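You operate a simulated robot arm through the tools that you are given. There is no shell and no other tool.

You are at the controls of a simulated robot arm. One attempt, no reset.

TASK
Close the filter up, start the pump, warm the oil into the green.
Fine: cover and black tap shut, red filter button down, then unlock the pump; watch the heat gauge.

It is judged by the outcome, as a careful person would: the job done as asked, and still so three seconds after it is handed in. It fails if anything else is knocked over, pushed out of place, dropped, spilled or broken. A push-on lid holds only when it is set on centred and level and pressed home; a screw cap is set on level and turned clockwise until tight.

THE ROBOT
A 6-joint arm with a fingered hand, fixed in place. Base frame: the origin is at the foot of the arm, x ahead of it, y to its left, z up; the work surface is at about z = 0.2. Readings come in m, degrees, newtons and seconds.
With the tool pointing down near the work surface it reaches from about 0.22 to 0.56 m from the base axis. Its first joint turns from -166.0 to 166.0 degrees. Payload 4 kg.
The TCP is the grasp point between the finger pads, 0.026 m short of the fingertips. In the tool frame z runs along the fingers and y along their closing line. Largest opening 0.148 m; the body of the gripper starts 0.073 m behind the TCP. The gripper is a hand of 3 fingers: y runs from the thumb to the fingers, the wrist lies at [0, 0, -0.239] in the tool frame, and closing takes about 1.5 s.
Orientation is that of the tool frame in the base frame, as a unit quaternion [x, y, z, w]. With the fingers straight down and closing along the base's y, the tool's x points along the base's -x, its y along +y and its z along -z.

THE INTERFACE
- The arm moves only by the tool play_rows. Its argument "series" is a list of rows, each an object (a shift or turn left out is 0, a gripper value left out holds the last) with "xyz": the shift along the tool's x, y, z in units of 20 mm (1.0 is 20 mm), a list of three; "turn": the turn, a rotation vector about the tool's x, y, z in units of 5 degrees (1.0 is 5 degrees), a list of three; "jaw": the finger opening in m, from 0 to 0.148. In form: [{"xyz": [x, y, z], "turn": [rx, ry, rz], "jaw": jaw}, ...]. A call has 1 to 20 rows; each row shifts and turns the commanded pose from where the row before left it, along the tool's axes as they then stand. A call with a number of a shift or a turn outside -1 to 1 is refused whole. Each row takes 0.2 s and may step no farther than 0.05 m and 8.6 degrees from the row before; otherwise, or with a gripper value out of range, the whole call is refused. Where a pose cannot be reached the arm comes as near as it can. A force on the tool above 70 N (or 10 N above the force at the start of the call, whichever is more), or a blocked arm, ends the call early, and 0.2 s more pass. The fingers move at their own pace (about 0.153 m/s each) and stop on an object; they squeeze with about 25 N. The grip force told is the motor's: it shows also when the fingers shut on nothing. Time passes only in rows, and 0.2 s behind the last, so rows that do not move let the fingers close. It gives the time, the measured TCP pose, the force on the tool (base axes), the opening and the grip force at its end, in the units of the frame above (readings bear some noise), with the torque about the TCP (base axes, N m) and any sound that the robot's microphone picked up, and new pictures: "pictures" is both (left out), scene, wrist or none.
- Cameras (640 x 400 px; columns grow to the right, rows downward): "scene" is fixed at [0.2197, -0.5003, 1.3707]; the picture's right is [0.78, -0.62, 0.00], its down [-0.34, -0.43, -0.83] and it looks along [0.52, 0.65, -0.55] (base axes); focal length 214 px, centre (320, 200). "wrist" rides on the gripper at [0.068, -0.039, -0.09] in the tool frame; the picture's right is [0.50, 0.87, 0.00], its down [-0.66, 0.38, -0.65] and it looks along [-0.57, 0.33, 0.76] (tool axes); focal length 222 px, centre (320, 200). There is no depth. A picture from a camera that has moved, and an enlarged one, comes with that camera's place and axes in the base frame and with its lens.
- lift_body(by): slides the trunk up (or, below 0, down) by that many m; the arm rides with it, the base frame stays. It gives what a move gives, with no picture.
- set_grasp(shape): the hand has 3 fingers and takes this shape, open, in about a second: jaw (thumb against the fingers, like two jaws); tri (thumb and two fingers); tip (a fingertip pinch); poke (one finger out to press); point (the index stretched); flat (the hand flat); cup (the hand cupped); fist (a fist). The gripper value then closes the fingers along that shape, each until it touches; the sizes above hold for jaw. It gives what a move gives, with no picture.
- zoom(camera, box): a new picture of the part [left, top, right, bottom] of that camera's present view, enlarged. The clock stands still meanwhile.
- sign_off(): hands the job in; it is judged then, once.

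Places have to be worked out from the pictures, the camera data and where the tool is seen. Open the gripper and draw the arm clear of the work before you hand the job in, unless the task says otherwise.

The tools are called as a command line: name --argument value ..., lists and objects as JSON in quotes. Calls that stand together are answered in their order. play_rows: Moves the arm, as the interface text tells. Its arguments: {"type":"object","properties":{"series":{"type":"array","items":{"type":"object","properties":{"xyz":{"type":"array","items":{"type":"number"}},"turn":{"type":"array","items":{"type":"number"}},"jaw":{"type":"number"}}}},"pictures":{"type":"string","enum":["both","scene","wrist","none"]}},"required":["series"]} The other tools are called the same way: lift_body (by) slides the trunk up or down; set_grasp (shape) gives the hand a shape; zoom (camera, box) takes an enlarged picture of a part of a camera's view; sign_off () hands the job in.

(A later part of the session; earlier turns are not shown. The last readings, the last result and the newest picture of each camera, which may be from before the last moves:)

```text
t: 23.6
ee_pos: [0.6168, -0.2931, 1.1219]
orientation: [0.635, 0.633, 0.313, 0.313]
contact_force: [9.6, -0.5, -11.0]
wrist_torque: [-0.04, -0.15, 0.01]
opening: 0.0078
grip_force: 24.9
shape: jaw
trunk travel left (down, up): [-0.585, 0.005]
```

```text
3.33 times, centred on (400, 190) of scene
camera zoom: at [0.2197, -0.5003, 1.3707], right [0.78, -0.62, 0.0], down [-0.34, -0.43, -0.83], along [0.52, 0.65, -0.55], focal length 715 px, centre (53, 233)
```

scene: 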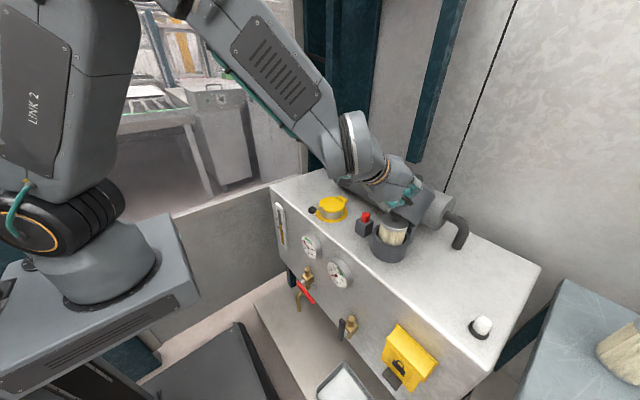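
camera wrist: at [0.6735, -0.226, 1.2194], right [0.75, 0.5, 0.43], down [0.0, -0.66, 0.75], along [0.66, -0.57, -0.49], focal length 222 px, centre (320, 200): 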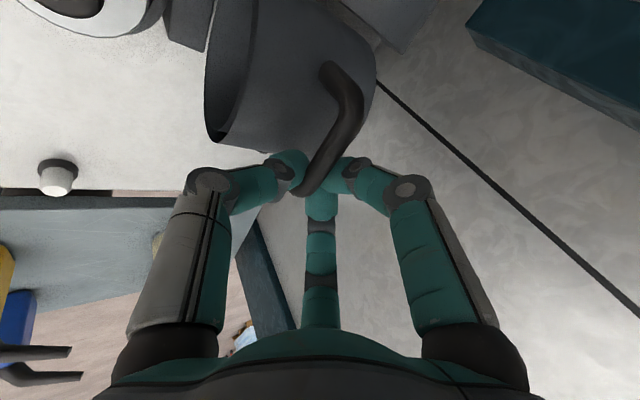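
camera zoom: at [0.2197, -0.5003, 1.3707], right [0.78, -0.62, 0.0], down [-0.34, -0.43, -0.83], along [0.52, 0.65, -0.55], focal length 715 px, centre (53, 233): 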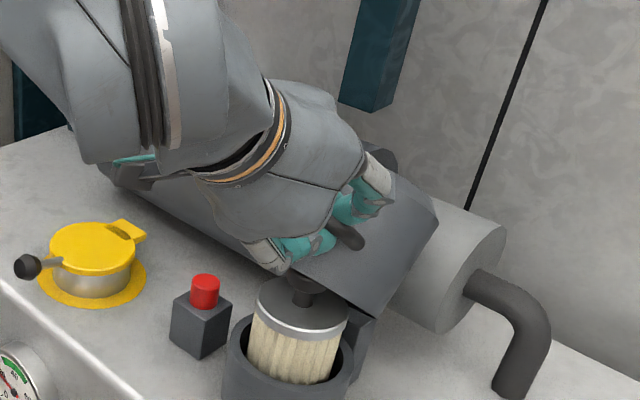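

About half way, with forces steady. I continue with the same small inward trim.

play_rows --series '[{"xyz": [0, -0.788, -0.134], "turn": [-0.5, 0, 0]}, {"xyz": [0, -0.814, -0.111], "turn": [-0.5, 0, 0]}, {"xyz": [0, -0.819, -0.077], "turn": [-0.5, 0, 0]}, {"xyz": [0, -0.824, -0.053], "turn": [-0.5, 0, 0]}]' --pictures "scene"

zoom --camera "scene" --box '[330, 150, 450, 270]'

```text
t: 24.6
ee_pos: [0.575, -0.2922, 1.0722]
orientation: [0.604, 0.604, 0.368, 0.367]
contact_force: [14.1, -2.9, -8.5]
wrist_torque: [-0.05, -0.3, -0.05]
opening: 0.0075
grip_force: 24.9
shape: jaw
trunk travel left (down, up): [-0.585, 0.005]
```

scene: 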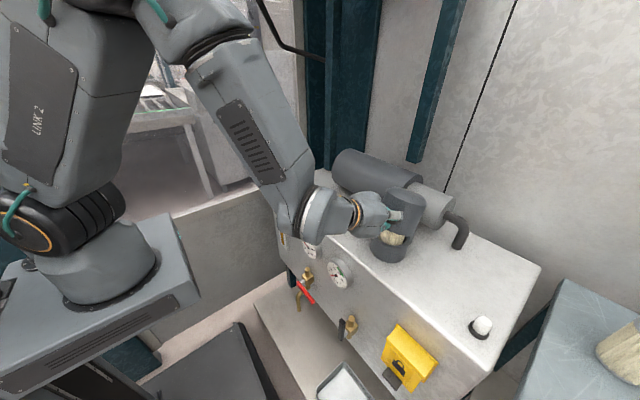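

```text
3.33 times, centred on (390, 210) of scene
camera zoom: at [0.2197, -0.5003, 1.3707], right [0.78, -0.62, 0.0], down [-0.34, -0.43, -0.83], along [0.52, 0.65, -0.55], focal length 715 px, centre (87, 167)
```

zoom: 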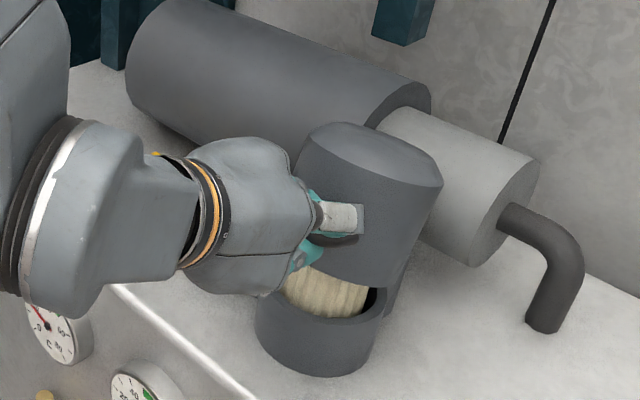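

The cover is coming down over the element. I continue with a bit more inward trim.

play_rows --series '[{"xyz": [0, -0.828, 0.05], "turn": [-0.5, 0, 0]}, {"xyz": [0, -0.829, 0.03], "turn": [-0.5, 0, 0]}, {"xyz": [0, -0.827, 0.06], "turn": [-0.5, 0, 0]}]' --pictures "scene"

zoom --camera "scene" --box '[330, 150, 450, 270]'

```text
t: 25.4
ee_pos: [0.5884, -0.3387, 1.0813]
orientation: [0.584, 0.577, 0.405, 0.403]
contact_force: [-2.9, -16.8, -0.1]
wrist_torque: [-0.33, 0.04, -0.17]
opening: 0.0053
grip_force: 25.0
shape: jaw
out of reach, approached as far as the arm can: row 1, 2, 3
trunk travel left (down, up): [-0.585, 0.005]
```

scene: 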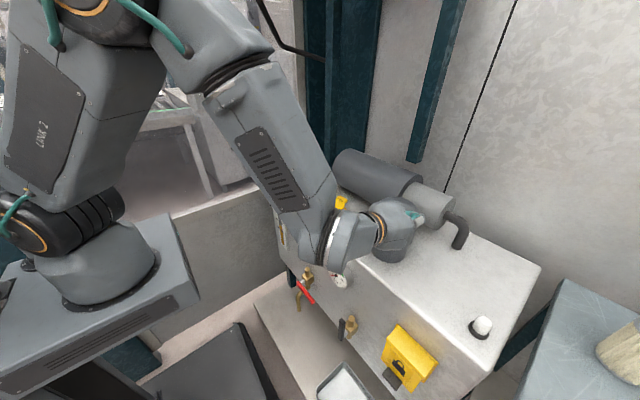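

```text
3.33 times, centred on (390, 210) of scene
camera zoom: at [0.2197, -0.5003, 1.3707], right [0.78, -0.62, 0.0], down [-0.34, -0.43, -0.83], along [0.52, 0.65, -0.55], focal length 715 px, centre (87, 167)
```

zoom: 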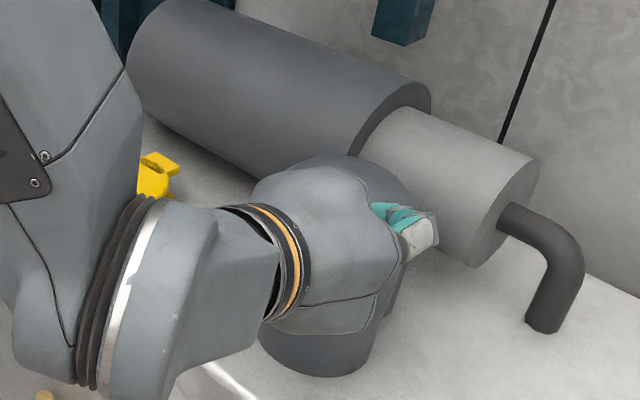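

The last rows were out of reach and the hand slid toward −y off its line. I look closely before moving again.

zoom --camera "wrist" --box '[0, 0, 640, 400]'

zoom --camera "scene" --box '[360, 180, 440, 270]'

```text
1.00 times, centred on (320, 200) of wrist (not enlarged: the box is as wide or as high as the picture)
camera zoom: at [0.4909, -0.2721, 1.0772], right [0.3, 0.49, 0.82], down [-0.49, -0.66, 0.58], along [0.82, -0.57, 0.04], focal length 222 px, centre (320, 200)
```

zoom: 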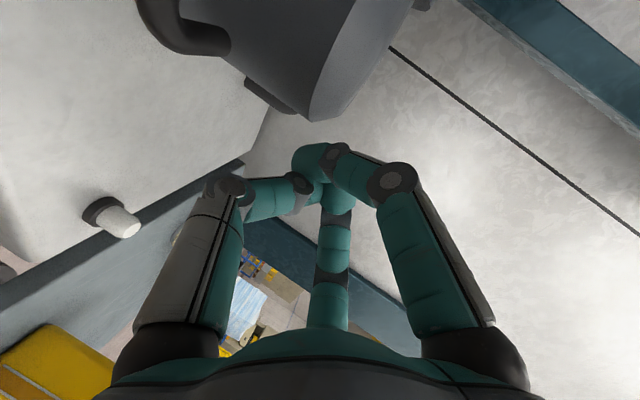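

```text
4.44 times, centred on (400, 225) of scene
camera zoom: at [0.2197, -0.5003, 1.3707], right [0.78, -0.62, 0.0], down [-0.34, -0.43, -0.83], along [0.52, 0.65, -0.55], focal length 953 px, centre (-36, 89)
```

zoom: 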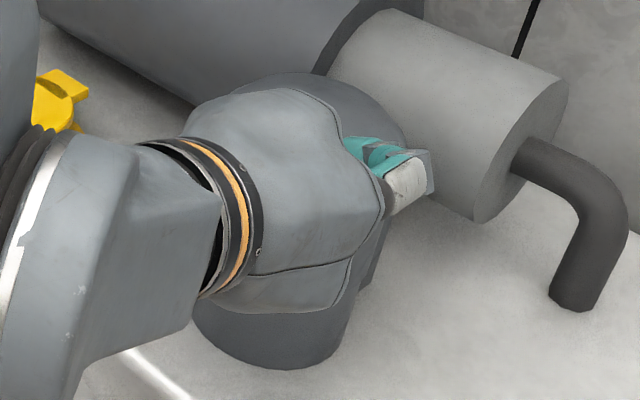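

The fingers slid off the handle's −y end, and the cover is still partly open and resting near the hand. I back the hand off, moving up, back and toward −y, clear of the handle and into reachable space.

play_rows --series '[{"xyz": [-1, 0.5, -1], "turn": [0.5, 0, 0]}, {"xyz": [-1, 1, -1], "turn": [0.5, 0, 0]}, {"xyz": [-1, 1, -1], "turn": [0.5, 0, 0]}]'

zoom --camera "scene" --box '[330, 150, 450, 270]'

```text
t: 26.2
ee_pos: [0.5525, -0.3956, 1.1499]
orientation: [0.605, 0.604, 0.367, 0.367]
contact_force: [0.2, -0.2, 0.1]
wrist_torque: [-0.01, 0.0, 0.02]
opening: 0.0053
grip_force: 24.8
shape: jaw
trunk travel left (down, up): [-0.585, 0.005]
camera wrist: at [0.455, -0.3285, 1.1569], right [0.4, 0.5, 0.77], down [-0.41, -0.65, 0.64], along [0.82, -0.57, -0.06], focal length 222 px, centre (320, 200)
```

scene: 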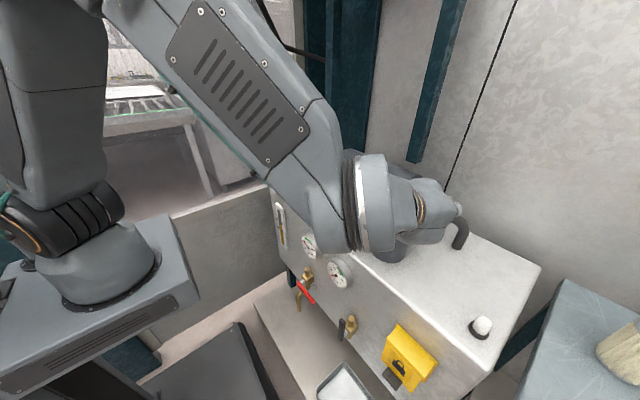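
wrist: 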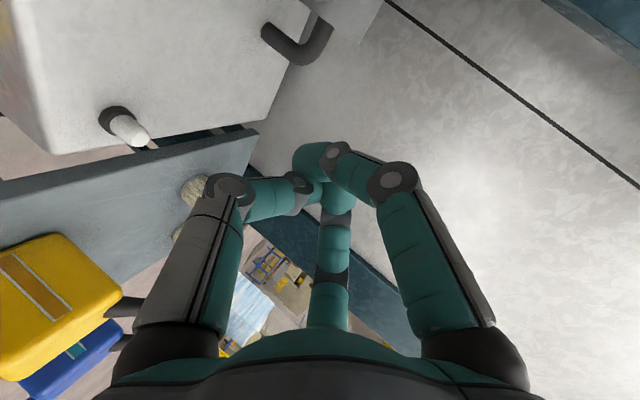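

```text
3.33 times, centred on (390, 210) of scene
camera zoom: at [0.2197, -0.5003, 1.3707], right [0.78, -0.62, 0.0], down [-0.34, -0.43, -0.83], along [0.52, 0.65, -0.55], focal length 715 px, centre (87, 167)
```

zoom: 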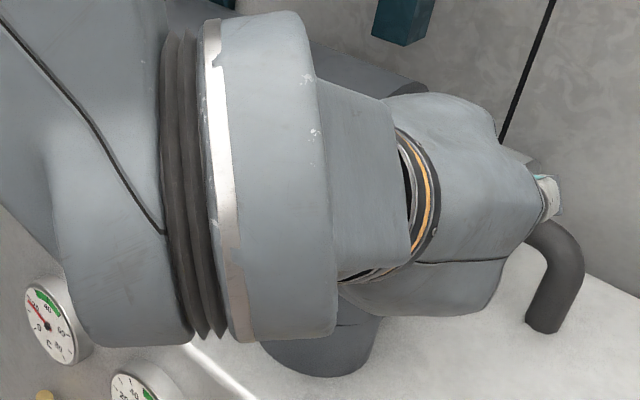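

Commands continue from the reached pose, and the hand is now free. I raise and retract it to see the cover.

play_rows --series '[{"xyz": [0, 0.9, -0.5], "turn": [1, 0, 0]}, {"xyz": [0, 0.9, -0.5], "turn": [1, 0, 0]}, {"xyz": [0, 0.9, -0.8], "turn": [1, 0, 0]}, {"xyz": [0, 0.6, -1], "turn": [1, 0, 0]}, {"xyz": [0, 0, -1], "turn": [1, 0, 0]}, {"xyz": [0, -0.5, -1], "turn": [1, 0, 0]}]'

zoom --camera "scene" --box '[330, 150, 450, 270]'

```text
t: 27.6
ee_pos: [0.5096, -0.3965, 1.2626]
orientation: [0.68, 0.677, 0.198, 0.198]
contact_force: [-0.1, 0.4, 0.4]
wrist_torque: [0.03, -0.01, 0.01]
opening: 0.0049
grip_force: 25.2
shape: jaw
trunk travel left (down, up): [-0.585, 0.005]
camera wrist: at [0.4285, -0.3295, 1.3168], right [0.73, 0.5, 0.47], down [-0.03, -0.66, 0.75], along [0.68, -0.57, -0.46], focal length 222 px, centre (320, 200)
```

scene: 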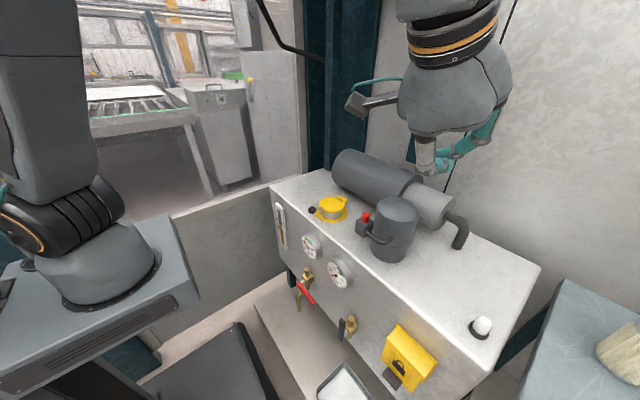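
wrist: 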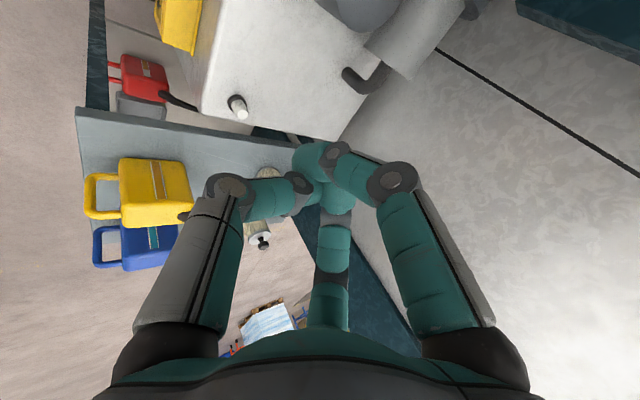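

```text
3.33 times, centred on (390, 210) of scene
camera zoom: at [0.2197, -0.5003, 1.3707], right [0.78, -0.62, 0.0], down [-0.34, -0.43, -0.83], along [0.52, 0.65, -0.55], focal length 715 px, centre (87, 167)
```

zoom: 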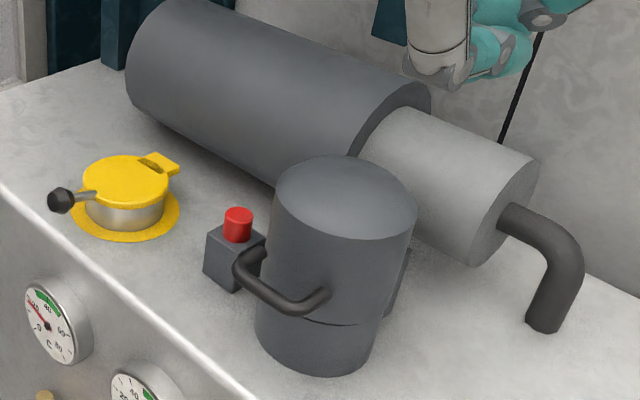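

The cover has dropped shut over the filter. I zoom in on the seam and on the rest of the machine to check that nothing else moved.

zoom --camera "scene" --box '[360, 190, 430, 270]'

zoom --camera "scene" --box '[260, 180, 380, 300]'

zoom --camera "scene" --box '[280, 260, 440, 400]'

```text
5.00 times, centred on (395, 230) of scene
camera zoom: at [0.2197, -0.5003, 1.3707], right [0.78, -0.62, 0.0], down [-0.34, -0.43, -0.83], along [0.52, 0.65, -0.55], focal length 1072 px, centre (-55, 50)
```

zoom: 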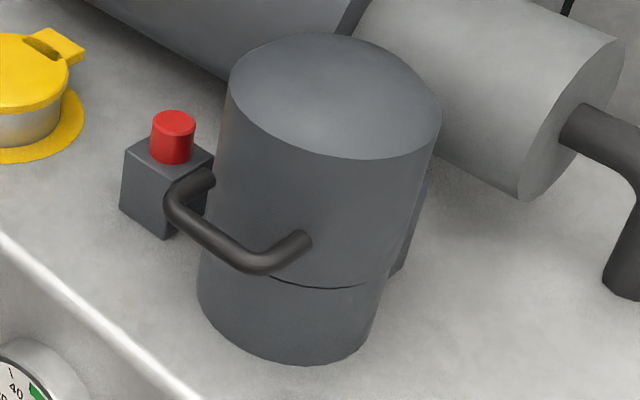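

```text
3.33 times, centred on (320, 240) of scene
camera zoom: at [0.2197, -0.5003, 1.3707], right [0.78, -0.62, 0.0], down [-0.34, -0.43, -0.83], along [0.52, 0.65, -0.55], focal length 715 px, centre (320, 67)
```

zoom: 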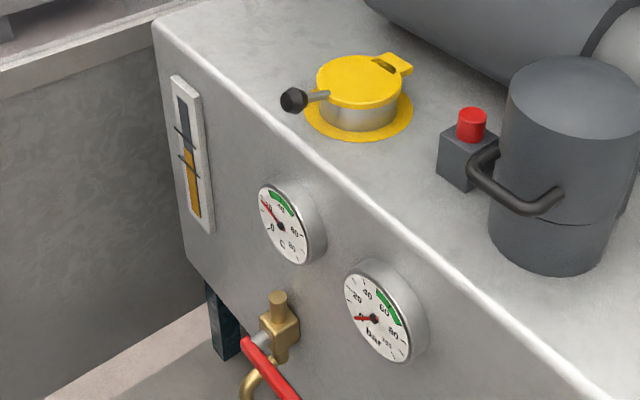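

```text
2.86 times, centred on (360, 330) of scene
camera zoom: at [0.2197, -0.5003, 1.3707], right [0.78, -0.62, 0.0], down [-0.34, -0.43, -0.83], along [0.52, 0.65, -0.55], focal length 613 px, centre (206, -171)
```

zoom: 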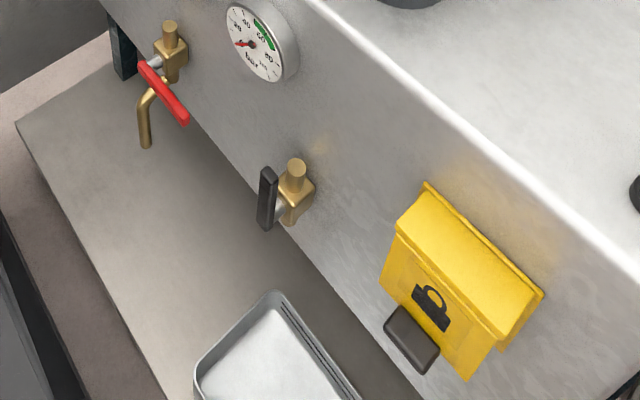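

The cover is shut and everything else is undisturbed; the red button top is at about (0.642,-0.187,0.983), close beside the cover. I switch to poke and lean the tool away from the cover (tilt about 12°, lean 25°).

set_grasp --shape "poke"

play_rows --series '[{"turn": [1, 0, 0]}, {"turn": [1, 0, 0]}, {"turn": [1, 0, 0]}, {"turn": [1, 0, 0]}, {"turn": [0, -1, 0]}, {"turn": [0, -1, 0]}, {"turn": [0, -1, 0]}, {"turn": [0, -1, 0]}, {"turn": [0, -1, 0]}]'

```text
t: 28.5
ee_pos: [0.5116, -0.3964, 1.2606]
orientation: [0.679, 0.678, 0.199, 0.197]
contact_force: [0.1, 0.3, 0.4]
wrist_torque: [0.01, 0.03, -0.01]
opening: 0.0001
grip_force: 0.0
shape: poke
trunk travel left (down, up): [-0.585, 0.005]
```

```text
t: 30.5
ee_pos: [0.5104, -0.3956, 1.262]
orientation: [0.704, 0.668, -0.076, 0.228]
contact_force: [0.6, -0.2, -0.2]
wrist_torque: [0.0, -0.01, -0.04]
opening: 0.0003
grip_force: 0.0
shape: poke
trunk travel left (down, up): [-0.585, 0.005]
camera wrist: at [0.461, -0.297, 1.3046], right [0.89, 0.45, -0.02], down [0.18, -0.32, 0.93], along [0.41, -0.83, -0.36], focal length 222 px, centre (320, 200)
```

scene: 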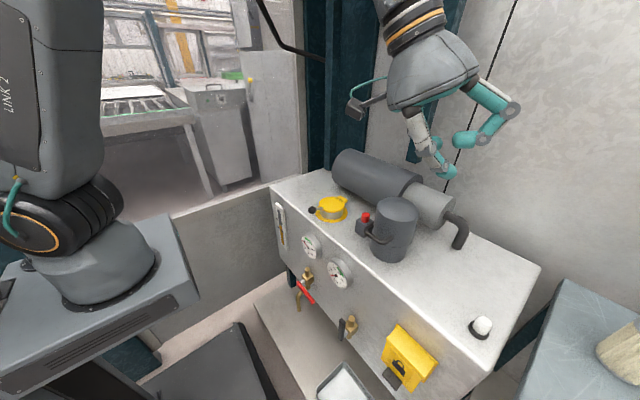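
wrist: 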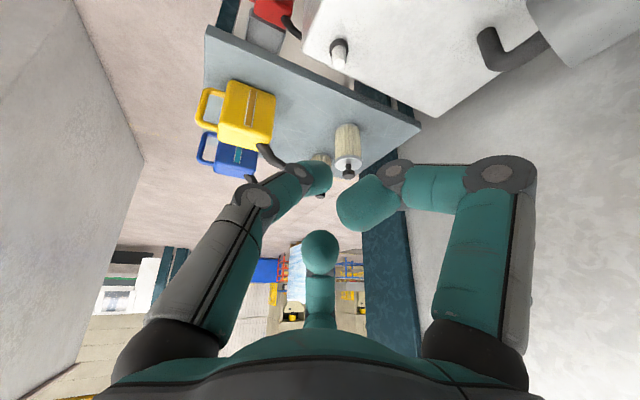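

The tool orientation matches my calculation. I move horizontally over the button, then down to about 10 cm above it.

play_rows --series '[{"xyz": [0.872, 0.5525, -0.269]}, {"xyz": [0.872, 0.5525, -0.269]}, {"xyz": [0.872, 0.5525, -0.269]}, {"xyz": [0.872, 0.5525, -0.269]}, {"xyz": [0.872, 0.5525, -0.269]}, {"xyz": [0.872, 0.5525, -0.269]}, {"xyz": [0.872, 0.5525, -0.269]}, {"xyz": [0.872, 0.5525, -0.269]}, {"xyz": [0.872, 0.5525, -0.269]}, {"xyz": [0.872, 0.5525, -0.269]}, {"xyz": [0.872, 0.5525, -0.269]}, {"xyz": [0.872, 0.5525, -0.269]}, {"xyz": [0.447, -0.239, 0.959]}, {"xyz": [0.447, -0.239, 0.959]}, {"xyz": [0.447, -0.239, 0.959]}, {"xyz": [0.447, -0.239, 0.959]}, {"xyz": [0.447, -0.239, 0.959]}, {"xyz": [0.447, -0.239, 0.959]}, {"xyz": [0.447, -0.239, 0.959]}]'

zoom --camera "scene" --box '[310, 130, 450, 270]'

zoom --camera "wrist" --box '[200, 50, 440, 250]'

```text
t: 34.5
ee_pos: [0.6485, -0.1799, 1.1088]
orientation: [0.704, 0.669, -0.076, 0.227]
contact_force: [-0.1, 1.0, -0.7]
wrist_torque: [-0.02, -0.02, 0.02]
opening: 0.0002
grip_force: 0.1
shape: poke
trunk travel left (down, up): [-0.585, 0.005]
camera wrist: at [0.5981, -0.0815, 1.1525], right [0.89, 0.45, -0.02], down [0.18, -0.32, 0.93], along [0.41, -0.83, -0.36], focal length 222 px, centre (320, 200)
```

scene: 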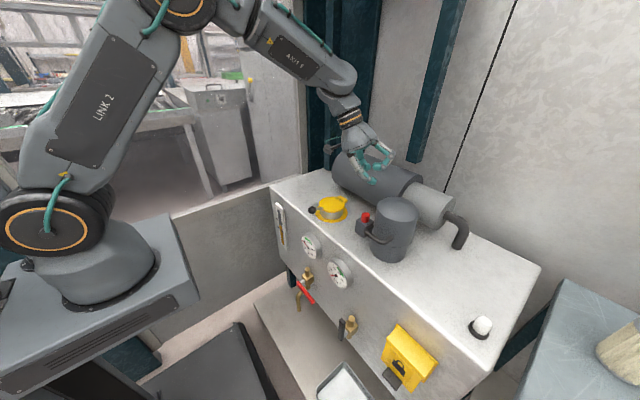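
wrist: 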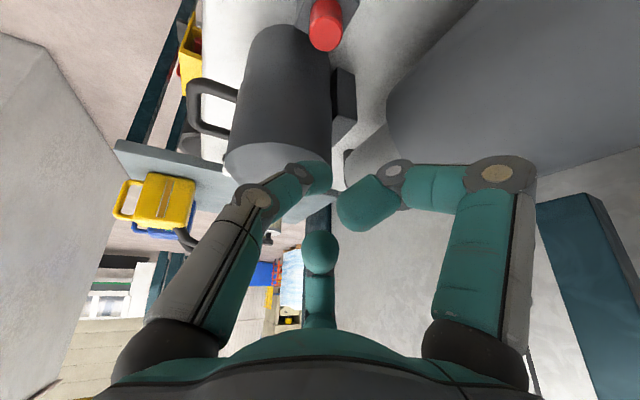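

```text
2.86 times, centred on (380, 200) of scene
camera zoom: at [0.2197, -0.5003, 1.3707], right [0.78, -0.62, 0.0], down [-0.34, -0.43, -0.83], along [0.52, 0.65, -0.55], focal length 613 px, centre (149, 200)
```

zoom: 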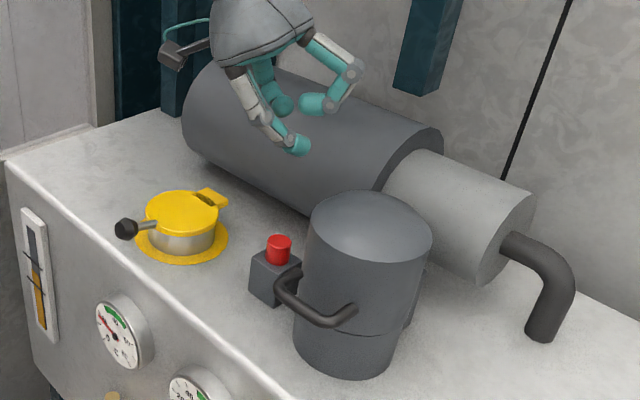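

```text
2.00 times, centred on (320, 150) of wrist
camera zoom: at [0.5981, -0.0815, 1.1525], right [0.89, 0.45, -0.02], down [0.18, -0.32, 0.93], along [0.41, -0.83, -0.36], focal length 444 px, centre (320, 300)
```

zoom: 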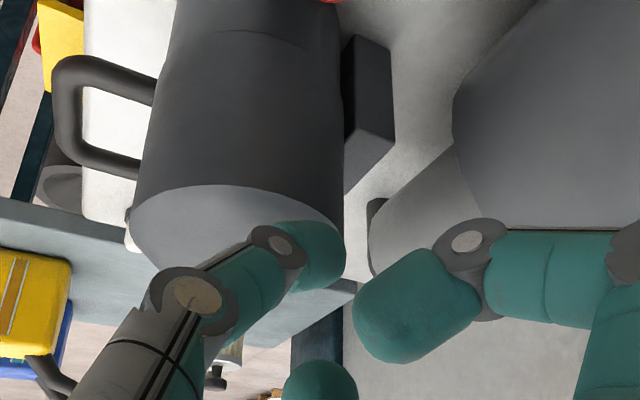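

The fingertip is about 10 cm above the button at roughly (0.647,-0.189). I correct the small offset and descend 8 cm vertically.

play_rows --series '[{"xyz": [0.466, -0.245, 0.852]}, {"xyz": [0.466, -0.245, 0.852]}, {"xyz": [0.466, -0.245, 0.852]}, {"xyz": [0.466, -0.245, 0.852]}]'

zoom --camera "scene" --box '[330, 160, 430, 260]'

zoom --camera "wrist" --box '[200, 0, 440, 200]'

```text
t: 35.5
ee_pos: [0.645, -0.1729, 1.0294]
orientation: [0.703, 0.669, -0.077, 0.228]
contact_force: [-0.7, -0.2, -1.1]
wrist_torque: [-0.03, -0.02, 0.01]
opening: 0.0
grip_force: 0.1
shape: poke
trunk travel left (down, up): [-0.585, 0.005]
camera wrist: at [0.5949, -0.0746, 1.0734], right [0.89, 0.45, -0.02], down [0.18, -0.32, 0.93], along [0.41, -0.83, -0.37], focal length 222 px, centre (320, 200)
```

scene: 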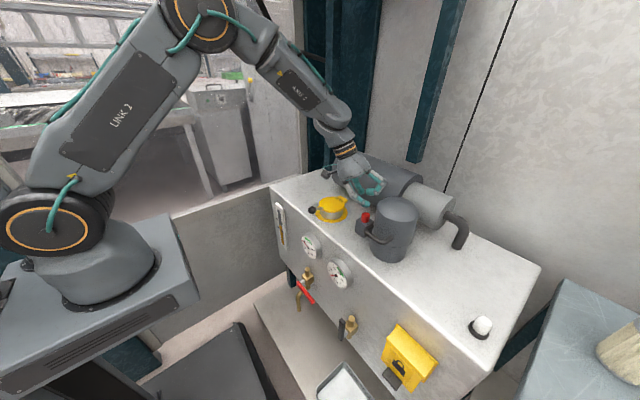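
wrist: 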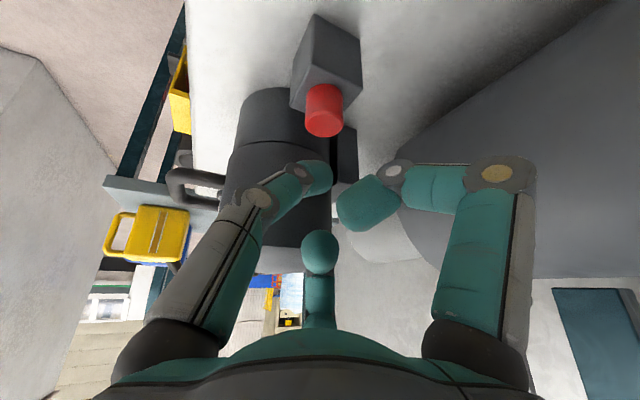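

```text
4.00 times, centred on (380, 210) of scene
camera zoom: at [0.2197, -0.5003, 1.3707], right [0.78, -0.62, 0.0], down [-0.34, -0.43, -0.83], along [0.52, 0.65, -0.55], focal length 858 px, centre (80, 160)
```

zoom: 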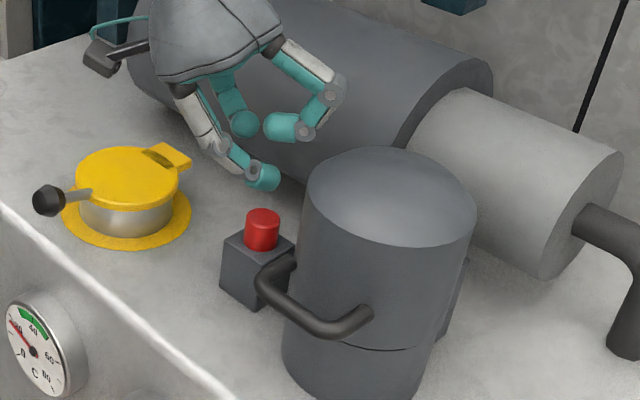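

```text
2.00 times, centred on (320, 100) of wrist
camera zoom: at [0.5949, -0.0746, 1.0734], right [0.89, 0.45, -0.02], down [0.18, -0.32, 0.93], along [0.41, -0.83, -0.37], focal length 444 px, centre (320, 400)
```

zoom: 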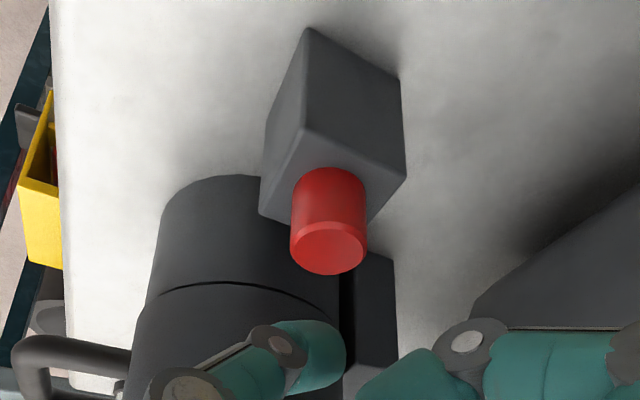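

The fingertip and button top are aligned within about 5 mm, with the tip roughly 2 cm above. I lower slowly and watch the force.

play_rows --series '[{"xyz": [0.103, -0.055, 0.221]}, {"xyz": [0.103, -0.055, 0.221]}, {"xyz": [0.103, -0.055, 0.221]}, {"xyz": [0.103, -0.055, 0.221]}, {"xyz": [0.103, -0.055, 0.221]}]' --pictures "scene"

zoom --camera "scene" --box '[340, 180, 400, 250]'

zoom --camera "wrist" --box '[240, 40, 400, 200]'

```text
t: 36.7
ee_pos: [0.6446, -0.1748, 1.0054]
orientation: [0.704, 0.669, -0.076, 0.228]
contact_force: [0.5, -0.2, 0.2]
wrist_torque: [-0.02, -0.01, -0.01]
opening: 0.0
grip_force: 0.1
shape: poke
trunk travel left (down, up): [-0.585, 0.005]
```

scene: 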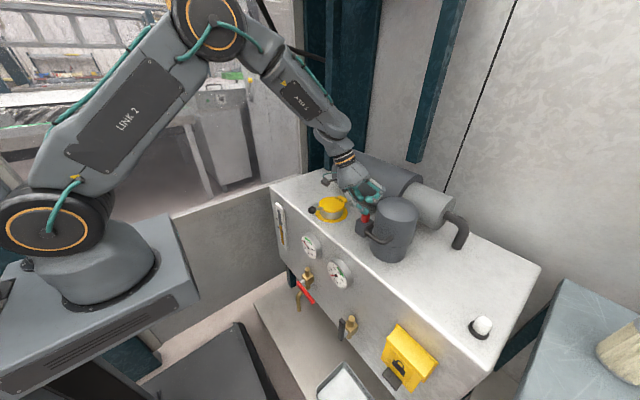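

```text
5.71 times, centred on (370, 215) of scene
camera zoom: at [0.2197, -0.5003, 1.3707], right [0.78, -0.62, 0.0], down [-0.34, -0.43, -0.83], along [0.52, 0.65, -0.55], focal length 1226 px, centre (34, 114)
```

zoom: 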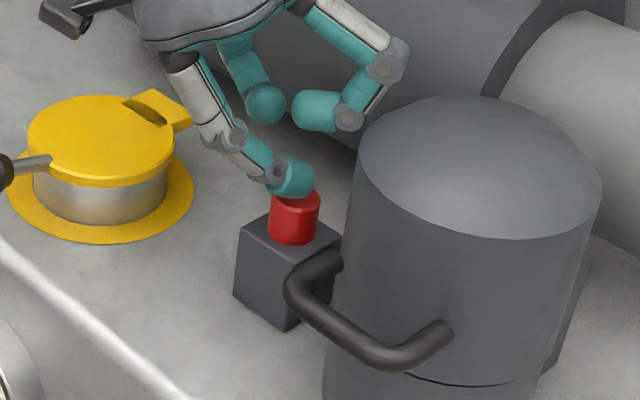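

```text
2.50 times, centred on (320, 120) of wrist
camera zoom: at [0.5947, -0.0753, 1.0485], right [0.89, 0.45, -0.02], down [0.18, -0.32, 0.93], along [0.41, -0.83, -0.37], focal length 555 px, centre (320, 400)
```

zoom: 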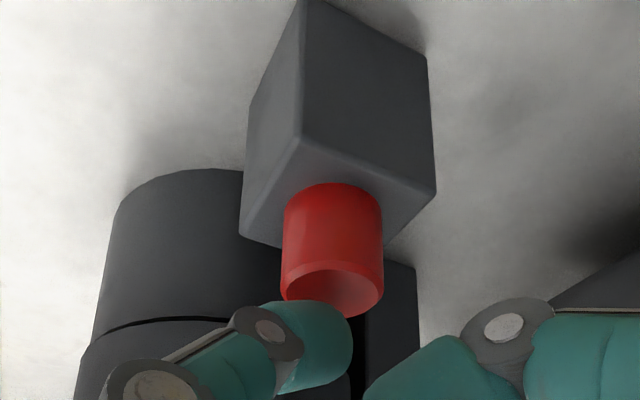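

No contact yet, and the tip sits just over the button. I continue down in small steps.

play_rows --series '[{"xyz": [0.103, -0.03, 0.221]}, {"xyz": [0.103, -0.03, 0.221]}, {"xyz": [0.103, -0.055, 0.221]}]' --pictures "none"

zoom --camera "scene" --box '[340, 180, 400, 250]'

zoom --camera "wrist" --box '[240, 40, 400, 200]'

```text
t: 37.5
ee_pos: [0.6452, -0.1736, 0.99]
orientation: [0.703, 0.669, -0.076, 0.227]
contact_force: [0.0, 1.1, -0.2]
wrist_torque: [-0.01, -0.02, -0.04]
opening: 0.0
grip_force: 0.0
shape: poke
trunk travel left (down, up): [-0.585, 0.005]
```

```text
5.71 times, centred on (370, 215) of scene
camera zoom: at [0.2197, -0.5003, 1.3707], right [0.78, -0.62, 0.0], down [-0.34, -0.43, -0.83], along [0.52, 0.65, -0.55], focal length 1226 px, centre (34, 114)
```

zoom: 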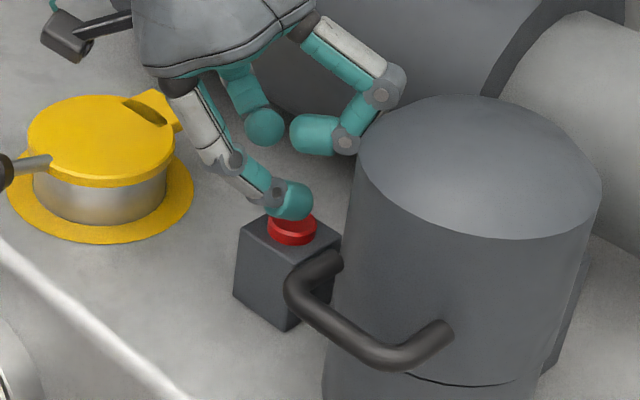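

```text
2.50 times, centred on (320, 120) of wrist
camera zoom: at [0.5957, -0.0756, 1.0336], right [0.89, 0.45, -0.02], down [0.18, -0.32, 0.93], along [0.41, -0.83, -0.37], focal length 555 px, centre (320, 400)
```

zoom: 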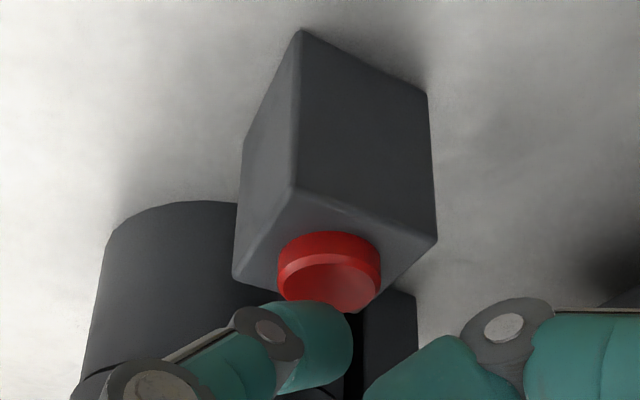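

The button is moving down with the fingertip. I press a bit further until I feel it bottom out.

play_rows --series '[{"xyz": [0.082, -0.044, 0.177]}, {"xyz": [0.041, -0.022, 0.088]}, {"xyz": [0.041, -0.022, 0.088]}]' --pictures "none"

zoom --camera "scene" --box '[340, 180, 400, 250]'

```text
t: 38.3
ee_pos: [0.6456, -0.1745, 0.9839]
orientation: [0.704, 0.668, -0.076, 0.227]
contact_force: [0.2, -0.9, 3.3]
wrist_torque: [-0.04, -0.04, -0.02]
opening: 0.0001
grip_force: 0.1
shape: poke
trunk travel left (down, up): [-0.585, 0.005]
```

```text
5.71 times, centred on (370, 215) of scene
camera zoom: at [0.2197, -0.5003, 1.3707], right [0.78, -0.62, 0.0], down [-0.34, -0.43, -0.83], along [0.52, 0.65, -0.55], focal length 1226 px, centre (34, 114)
```

zoom: 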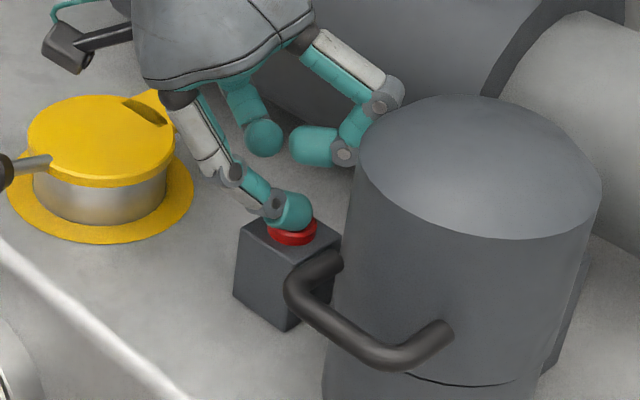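

The force is rising (3 N). I push a few millimetres more to make sure it is fully seated, then back off.

play_rows --series '[{"xyz": [0.062, -0.033, 0.132]}, {}, {"xyz": [-0.4, 0.22, -0.88]}, {"xyz": [-0.4, 0.22, -0.88]}, {"xyz": [-0.4, 0.22, -0.88]}, {"xyz": [-0.4, 0.22, -0.88]}]' --pictures "scene"

zoom --camera "scene" --box '[340, 180, 400, 250]'

zoom --camera "wrist" --box '[240, 0, 400, 200]'

```text
t: 39.7
ee_pos: [0.6442, -0.1726, 1.0585]
orientation: [0.703, 0.669, -0.076, 0.227]
contact_force: [-0.2, -1.1, 0.0]
wrist_torque: [-0.01, 0.03, -0.04]
opening: 0.0001
grip_force: 0.1
shape: poke
trunk travel left (down, up): [-0.585, 0.005]
```

scene: 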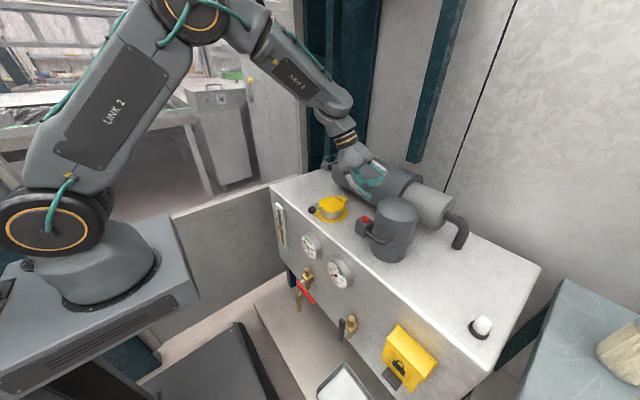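

```text
5.71 times, centred on (370, 215) of scene
camera zoom: at [0.2197, -0.5003, 1.3707], right [0.78, -0.62, 0.0], down [-0.34, -0.43, -0.83], along [0.52, 0.65, -0.55], focal length 1226 px, centre (34, 114)
```

zoom: 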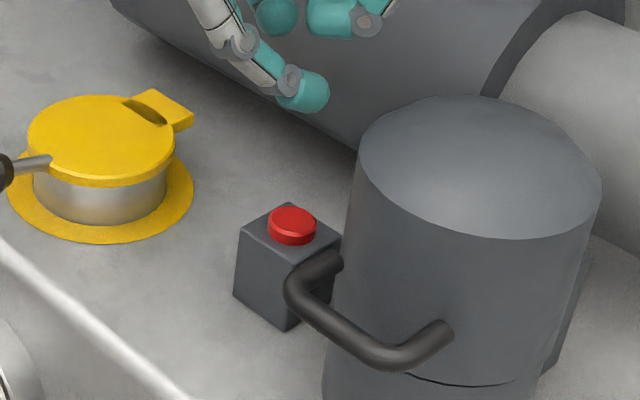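

```text
2.00 times, centred on (320, 100) of wrist
camera zoom: at [0.5954, -0.075, 1.1018], right [0.89, 0.45, -0.02], down [0.18, -0.32, 0.93], along [0.42, -0.83, -0.37], focal length 444 px, centre (320, 400)
```

zoom: 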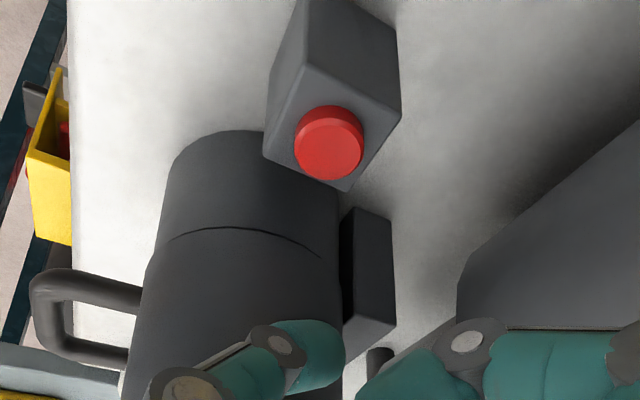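

The button stays down. Next I move over the cover and press its top lightly to be sure it is home.

play_rows --series '[{"xyz": [-0.41, 0.22, -0.885]}, {"xyz": [-0.41, 0.22, -0.885]}, {"xyz": [-0.41, 0.22, -0.885]}, {"xyz": [-0.927, -0.212, 0.38]}, {"xyz": [-0.927, -0.212, 0.38]}, {"xyz": [-0.927, -0.212, 0.38]}, {"xyz": [-0.927, -0.212, 0.38]}, {"xyz": [-0.927, -0.212, 0.38]}, {"xyz": [0.206, -0.11, 0.442]}, {"xyz": [0.206, -0.11, 0.442]}]' --pictures "scene"

zoom --camera "scene" --box '[340, 150, 440, 270]'

```text
t: 41.9
ee_pos: [0.6245, -0.272, 1.0969]
orientation: [0.704, 0.669, -0.076, 0.228]
contact_force: [0.1, 0.7, 0.0]
wrist_torque: [0.0, -0.02, 0.03]
opening: 0.0
grip_force: 0.1
shape: poke
trunk travel left (down, up): [-0.585, 0.005]
```

scene: 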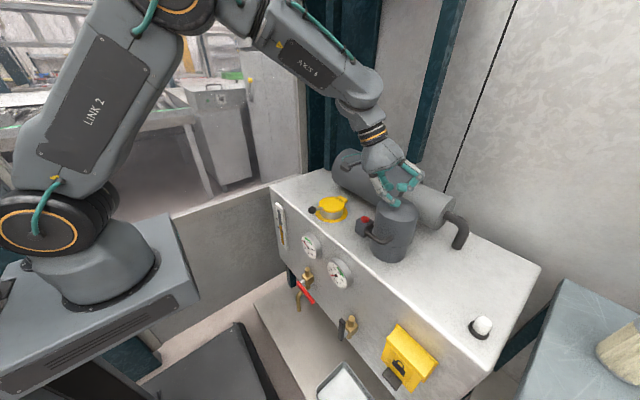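

```text
3.33 times, centred on (390, 210) of scene
camera zoom: at [0.2197, -0.5003, 1.3707], right [0.78, -0.62, 0.0], down [-0.34, -0.43, -0.83], along [0.52, 0.65, -0.55], focal length 715 px, centre (87, 167)
```

zoom: 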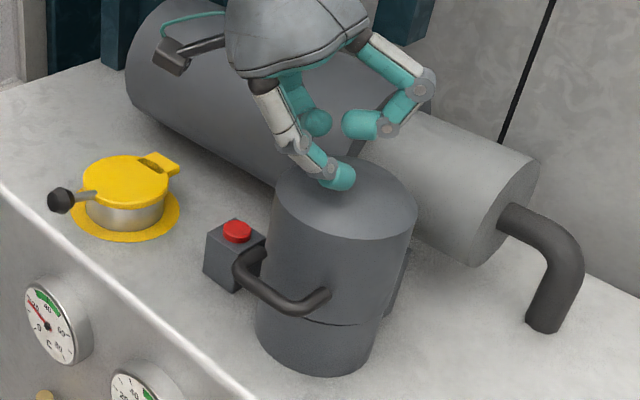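

The tip is just above the cover top. I press down in small steps.

play_rows --series '[{"xyz": [0.103, -0.055, 0.221]}, {"xyz": [0.103, -0.055, 0.221]}, {"xyz": [0.103, -0.055, 0.221]}, {"xyz": [0.06, -0.033, 0.132]}]' --pictures "none"

zoom --camera "scene" --box '[340, 150, 440, 270]'

```text
t: 42.9
ee_pos: [0.6203, -0.2736, 1.0844]
orientation: [0.705, 0.667, -0.076, 0.23]
contact_force: [-11.7, -4.7, 31.4]
wrist_torque: [-0.31, -0.08, -0.15]
opening: 0.0
grip_force: 0.0
shape: poke
trunk travel left (down, up): [-0.585, 0.005]
```

```text
3.33 times, centred on (390, 210) of scene
camera zoom: at [0.2197, -0.5003, 1.3707], right [0.78, -0.62, 0.0], down [-0.34, -0.43, -0.83], along [0.52, 0.65, -0.55], focal length 715 px, centre (87, 167)
```

zoom: 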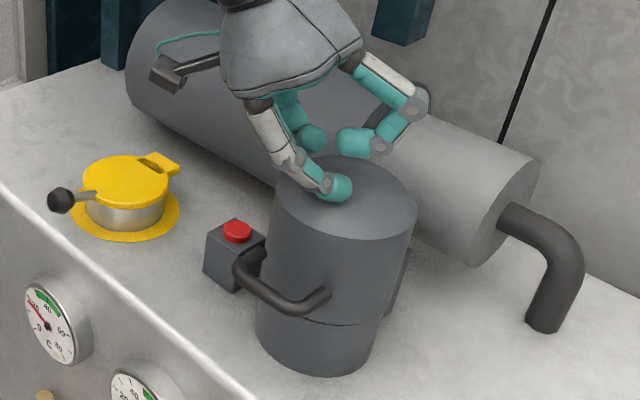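

A 31 N press found the cover solid and fully seated. I lift off, retract in front of the machine and remove the lean.

play_rows --series '[{"xyz": [-0.41, 0.22, -0.885]}, {"xyz": [-0.41, 0.22, -0.885]}, {"xyz": [-0.41, 0.22, -0.885]}, {"xyz": [-0.41, 0.22, -0.885]}, {"xyz": [-0.09, -0.97, -0.2], "turn": [0, 1, 0]}, {"xyz": [0, -0.97, -0.2], "turn": [0, 1, 0]}, {"xyz": [0, -0.97, -0.2], "turn": [0, 1, 0]}, {"xyz": [0, -0.97, -0.2], "turn": [0, 1, 0]}, {"xyz": [0, -0.97, -0.2], "turn": [0, 1, 0]}, {"xyz": [0, -0.97, -0.2]}, {"xyz": [0, -0.97, -0.2]}, {"xyz": [0, -0.97, -0.2]}, {"xyz": [0, -0.97, -0.2]}, {"xyz": [0, -0.97, -0.2]}]' --pictures "scene"

```text
t: 45.9
ee_pos: [0.4247, -0.2668, 1.1577]
orientation: [0.703, 0.702, 0.078, 0.077]
contact_force: [-0.5, 0.2, -0.2]
wrist_torque: [0.02, 0.01, -0.01]
opening: 0.0003
grip_force: 0.1
shape: poke
trunk travel left (down, up): [-0.585, 0.005]
```

scene: 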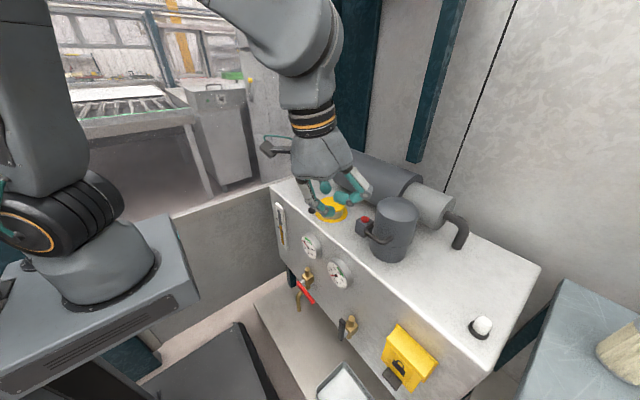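

The hand is clear in front of the panel. I lower the trunk to bring the tap into range.

lift_body --by -0.3

play_rows --series '[{"turn": [-1, 0, 0]}, {"turn": [-1, 0, 0]}, {"turn": [-1, 0, 0]}, {"turn": [-1, 0, 0]}]'

```text
t: 48.9
ee_pos: [0.4254, -0.268, 0.8576]
orientation: [0.703, 0.702, 0.078, 0.077]
contact_force: [-0.3, 0.9, -0.2]
wrist_torque: [0.0, 0.0, 0.02]
opening: 0.0
grip_force: 0.1
shape: poke
trunk travel left (down, up): [-0.285, 0.305]
```

```text
t: 49.9
ee_pos: [0.4251, -0.268, 0.8576]
orientation: [0.68, 0.677, 0.199, 0.199]
contact_force: [0.8, -0.2, 0.5]
wrist_torque: [0.0, -0.02, 0.03]
opening: 0.0
grip_force: 0.0
shape: poke
trunk travel left (down, up): [-0.285, 0.305]
camera wrist: at [0.344, -0.2007, 0.9131], right [0.73, 0.5, 0.47], down [-0.04, -0.66, 0.75], along [0.68, -0.57, -0.46], focal length 222 px, centre (320, 200)
```

scene: 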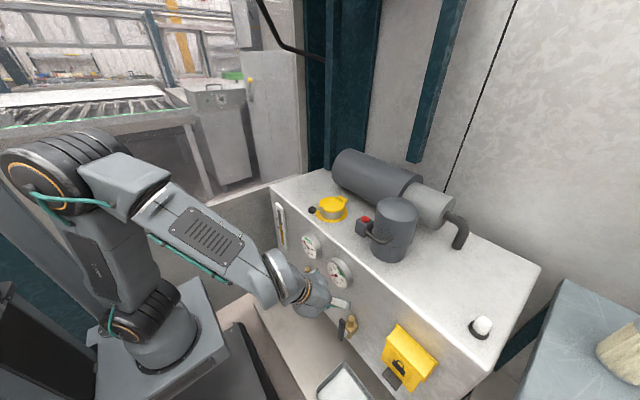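
wrist: 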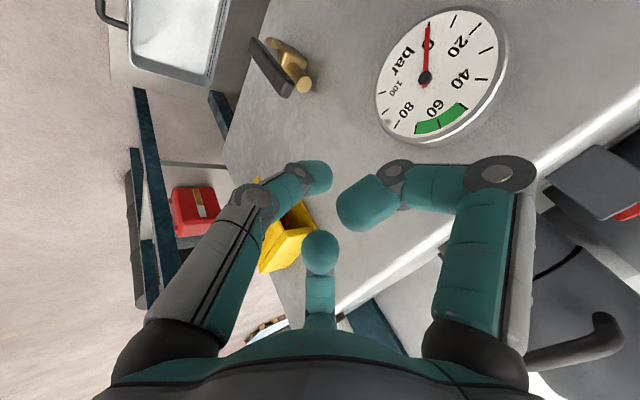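

I get a good view of the tap and box from here, so I zoom in on both.

zoom --camera "wrist" --box '[220, 10, 340, 110]'

zoom --camera "wrist" --box '[220, 150, 340, 290]'

zoom --camera "scene" --box '[320, 290, 420, 370]'

```text
4.00 times, centred on (280, 60) of wrist
camera zoom: at [0.344, -0.2007, 0.9131], right [0.73, 0.5, 0.47], down [-0.04, -0.66, 0.75], along [0.68, -0.57, -0.46], focal length 888 px, centre (480, 760)
```

zoom: 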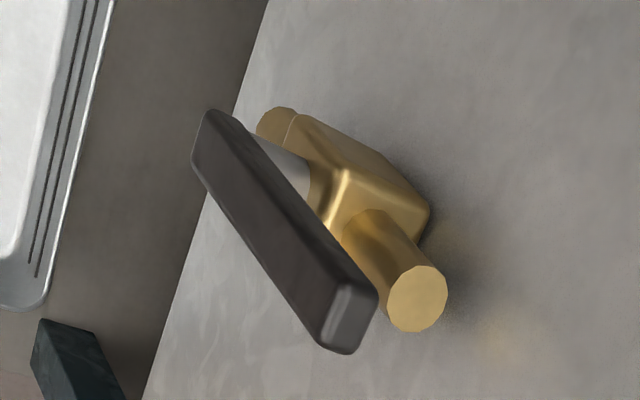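

```text
2.86 times, centred on (280, 220) of wrist
camera zoom: at [0.344, -0.2007, 0.9131], right [0.73, 0.5, 0.47], down [-0.04, -0.66, 0.75], along [0.68, -0.57, -0.46], focal length 635 px, centre (434, 143)
```

zoom: 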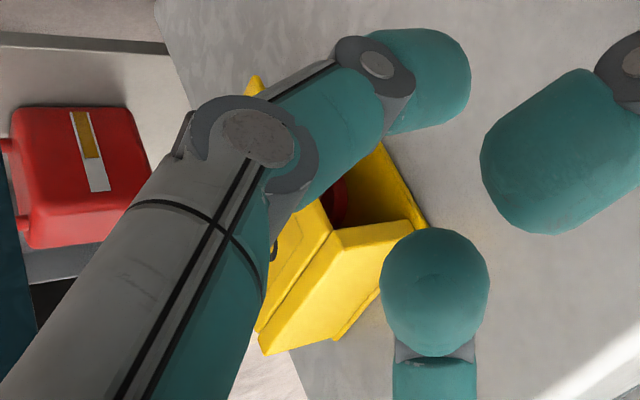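

```text
5.00 times, centred on (370, 330) of scene
camera zoom: at [0.2197, -0.5003, 1.3707], right [0.78, -0.62, 0.0], down [-0.34, -0.43, -0.83], along [0.52, 0.65, -0.55], focal length 1072 px, centre (70, -450)
```

zoom: 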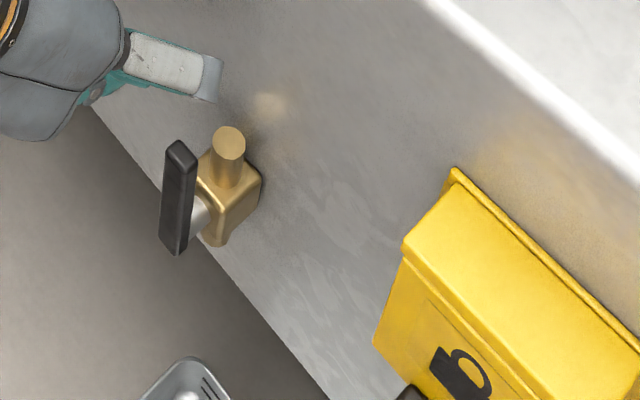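

The tap handle is vertical, in line with its pipe stubs, so the tap is open. I place its pivot near (0.487,-0.275,0.61), with the handle reaching up to z≈0.70. I raise the hand, then drop the trunk fully so the arm has a comfortable pose.

play_rows --series '[{"xyz": [0, 0.537, -0.843]}, {"xyz": [0, 0.537, -0.843]}, {"xyz": [0, 0.537, -0.843]}, {"xyz": [0, 0.537, -0.843]}, {"xyz": [0, 0.537, -0.843]}, {"xyz": [0, 0.537, -0.843]}, {"xyz": [0, 0.537, -0.843]}, {"xyz": [0, 0.537, -0.843]}, {"xyz": [0, 0.537, -0.843]}, {"xyz": [0, 0.537, -0.843]}]' --pictures "none"

lift_body --by -0.27

play_rows --series '[{"turn": [-0.5, 0, 0]}, {"turn": [-1, 0, 0]}, {"turn": [-1, 0, 0]}]'

```text
t: 52.1
ee_pos: [0.4233, -0.2695, 1.059]
orientation: [0.679, 0.678, 0.198, 0.199]
contact_force: [-0.2, 0.4, -0.8]
wrist_torque: [-0.02, -0.01, 0.01]
opening: 0.0001
grip_force: 0.0
shape: poke
trunk travel left (down, up): [-0.285, 0.305]
```

```text
t: 54.9
ee_pos: [0.4239, -0.2706, 0.788]
orientation: [0.679, 0.678, 0.198, 0.199]
contact_force: [1.0, 0.3, 0.6]
wrist_torque: [0.02, 0.01, -0.02]
opening: 0.0004
grip_force: 0.0
shape: poke
trunk travel left (down, up): [-0.015, 0.575]
```

```text
t: 55.6
ee_pos: [0.4237, -0.2697, 0.7891]
orientation: [0.654, 0.652, 0.271, 0.271]
contact_force: [0.5, -1.1, -0.1]
wrist_torque: [-0.03, 0.03, 0.02]
opening: 0.0001
grip_force: 0.1
shape: poke
trunk travel left (down, up): [-0.015, 0.575]
camera wrist: at [0.3321, -0.2027, 0.8245], right [0.61, 0.5, 0.61], down [-0.2, -0.66, 0.73], along [0.77, -0.57, -0.3], focal length 222 px, centre (320, 200)
```

scene: 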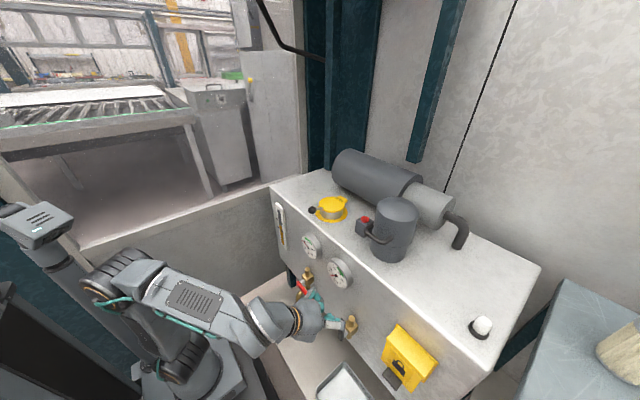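
wrist: 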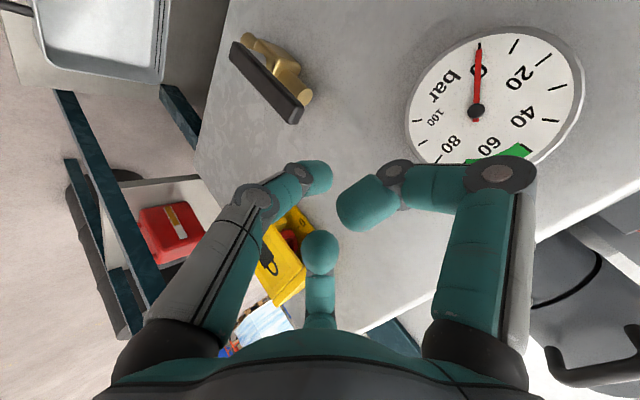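

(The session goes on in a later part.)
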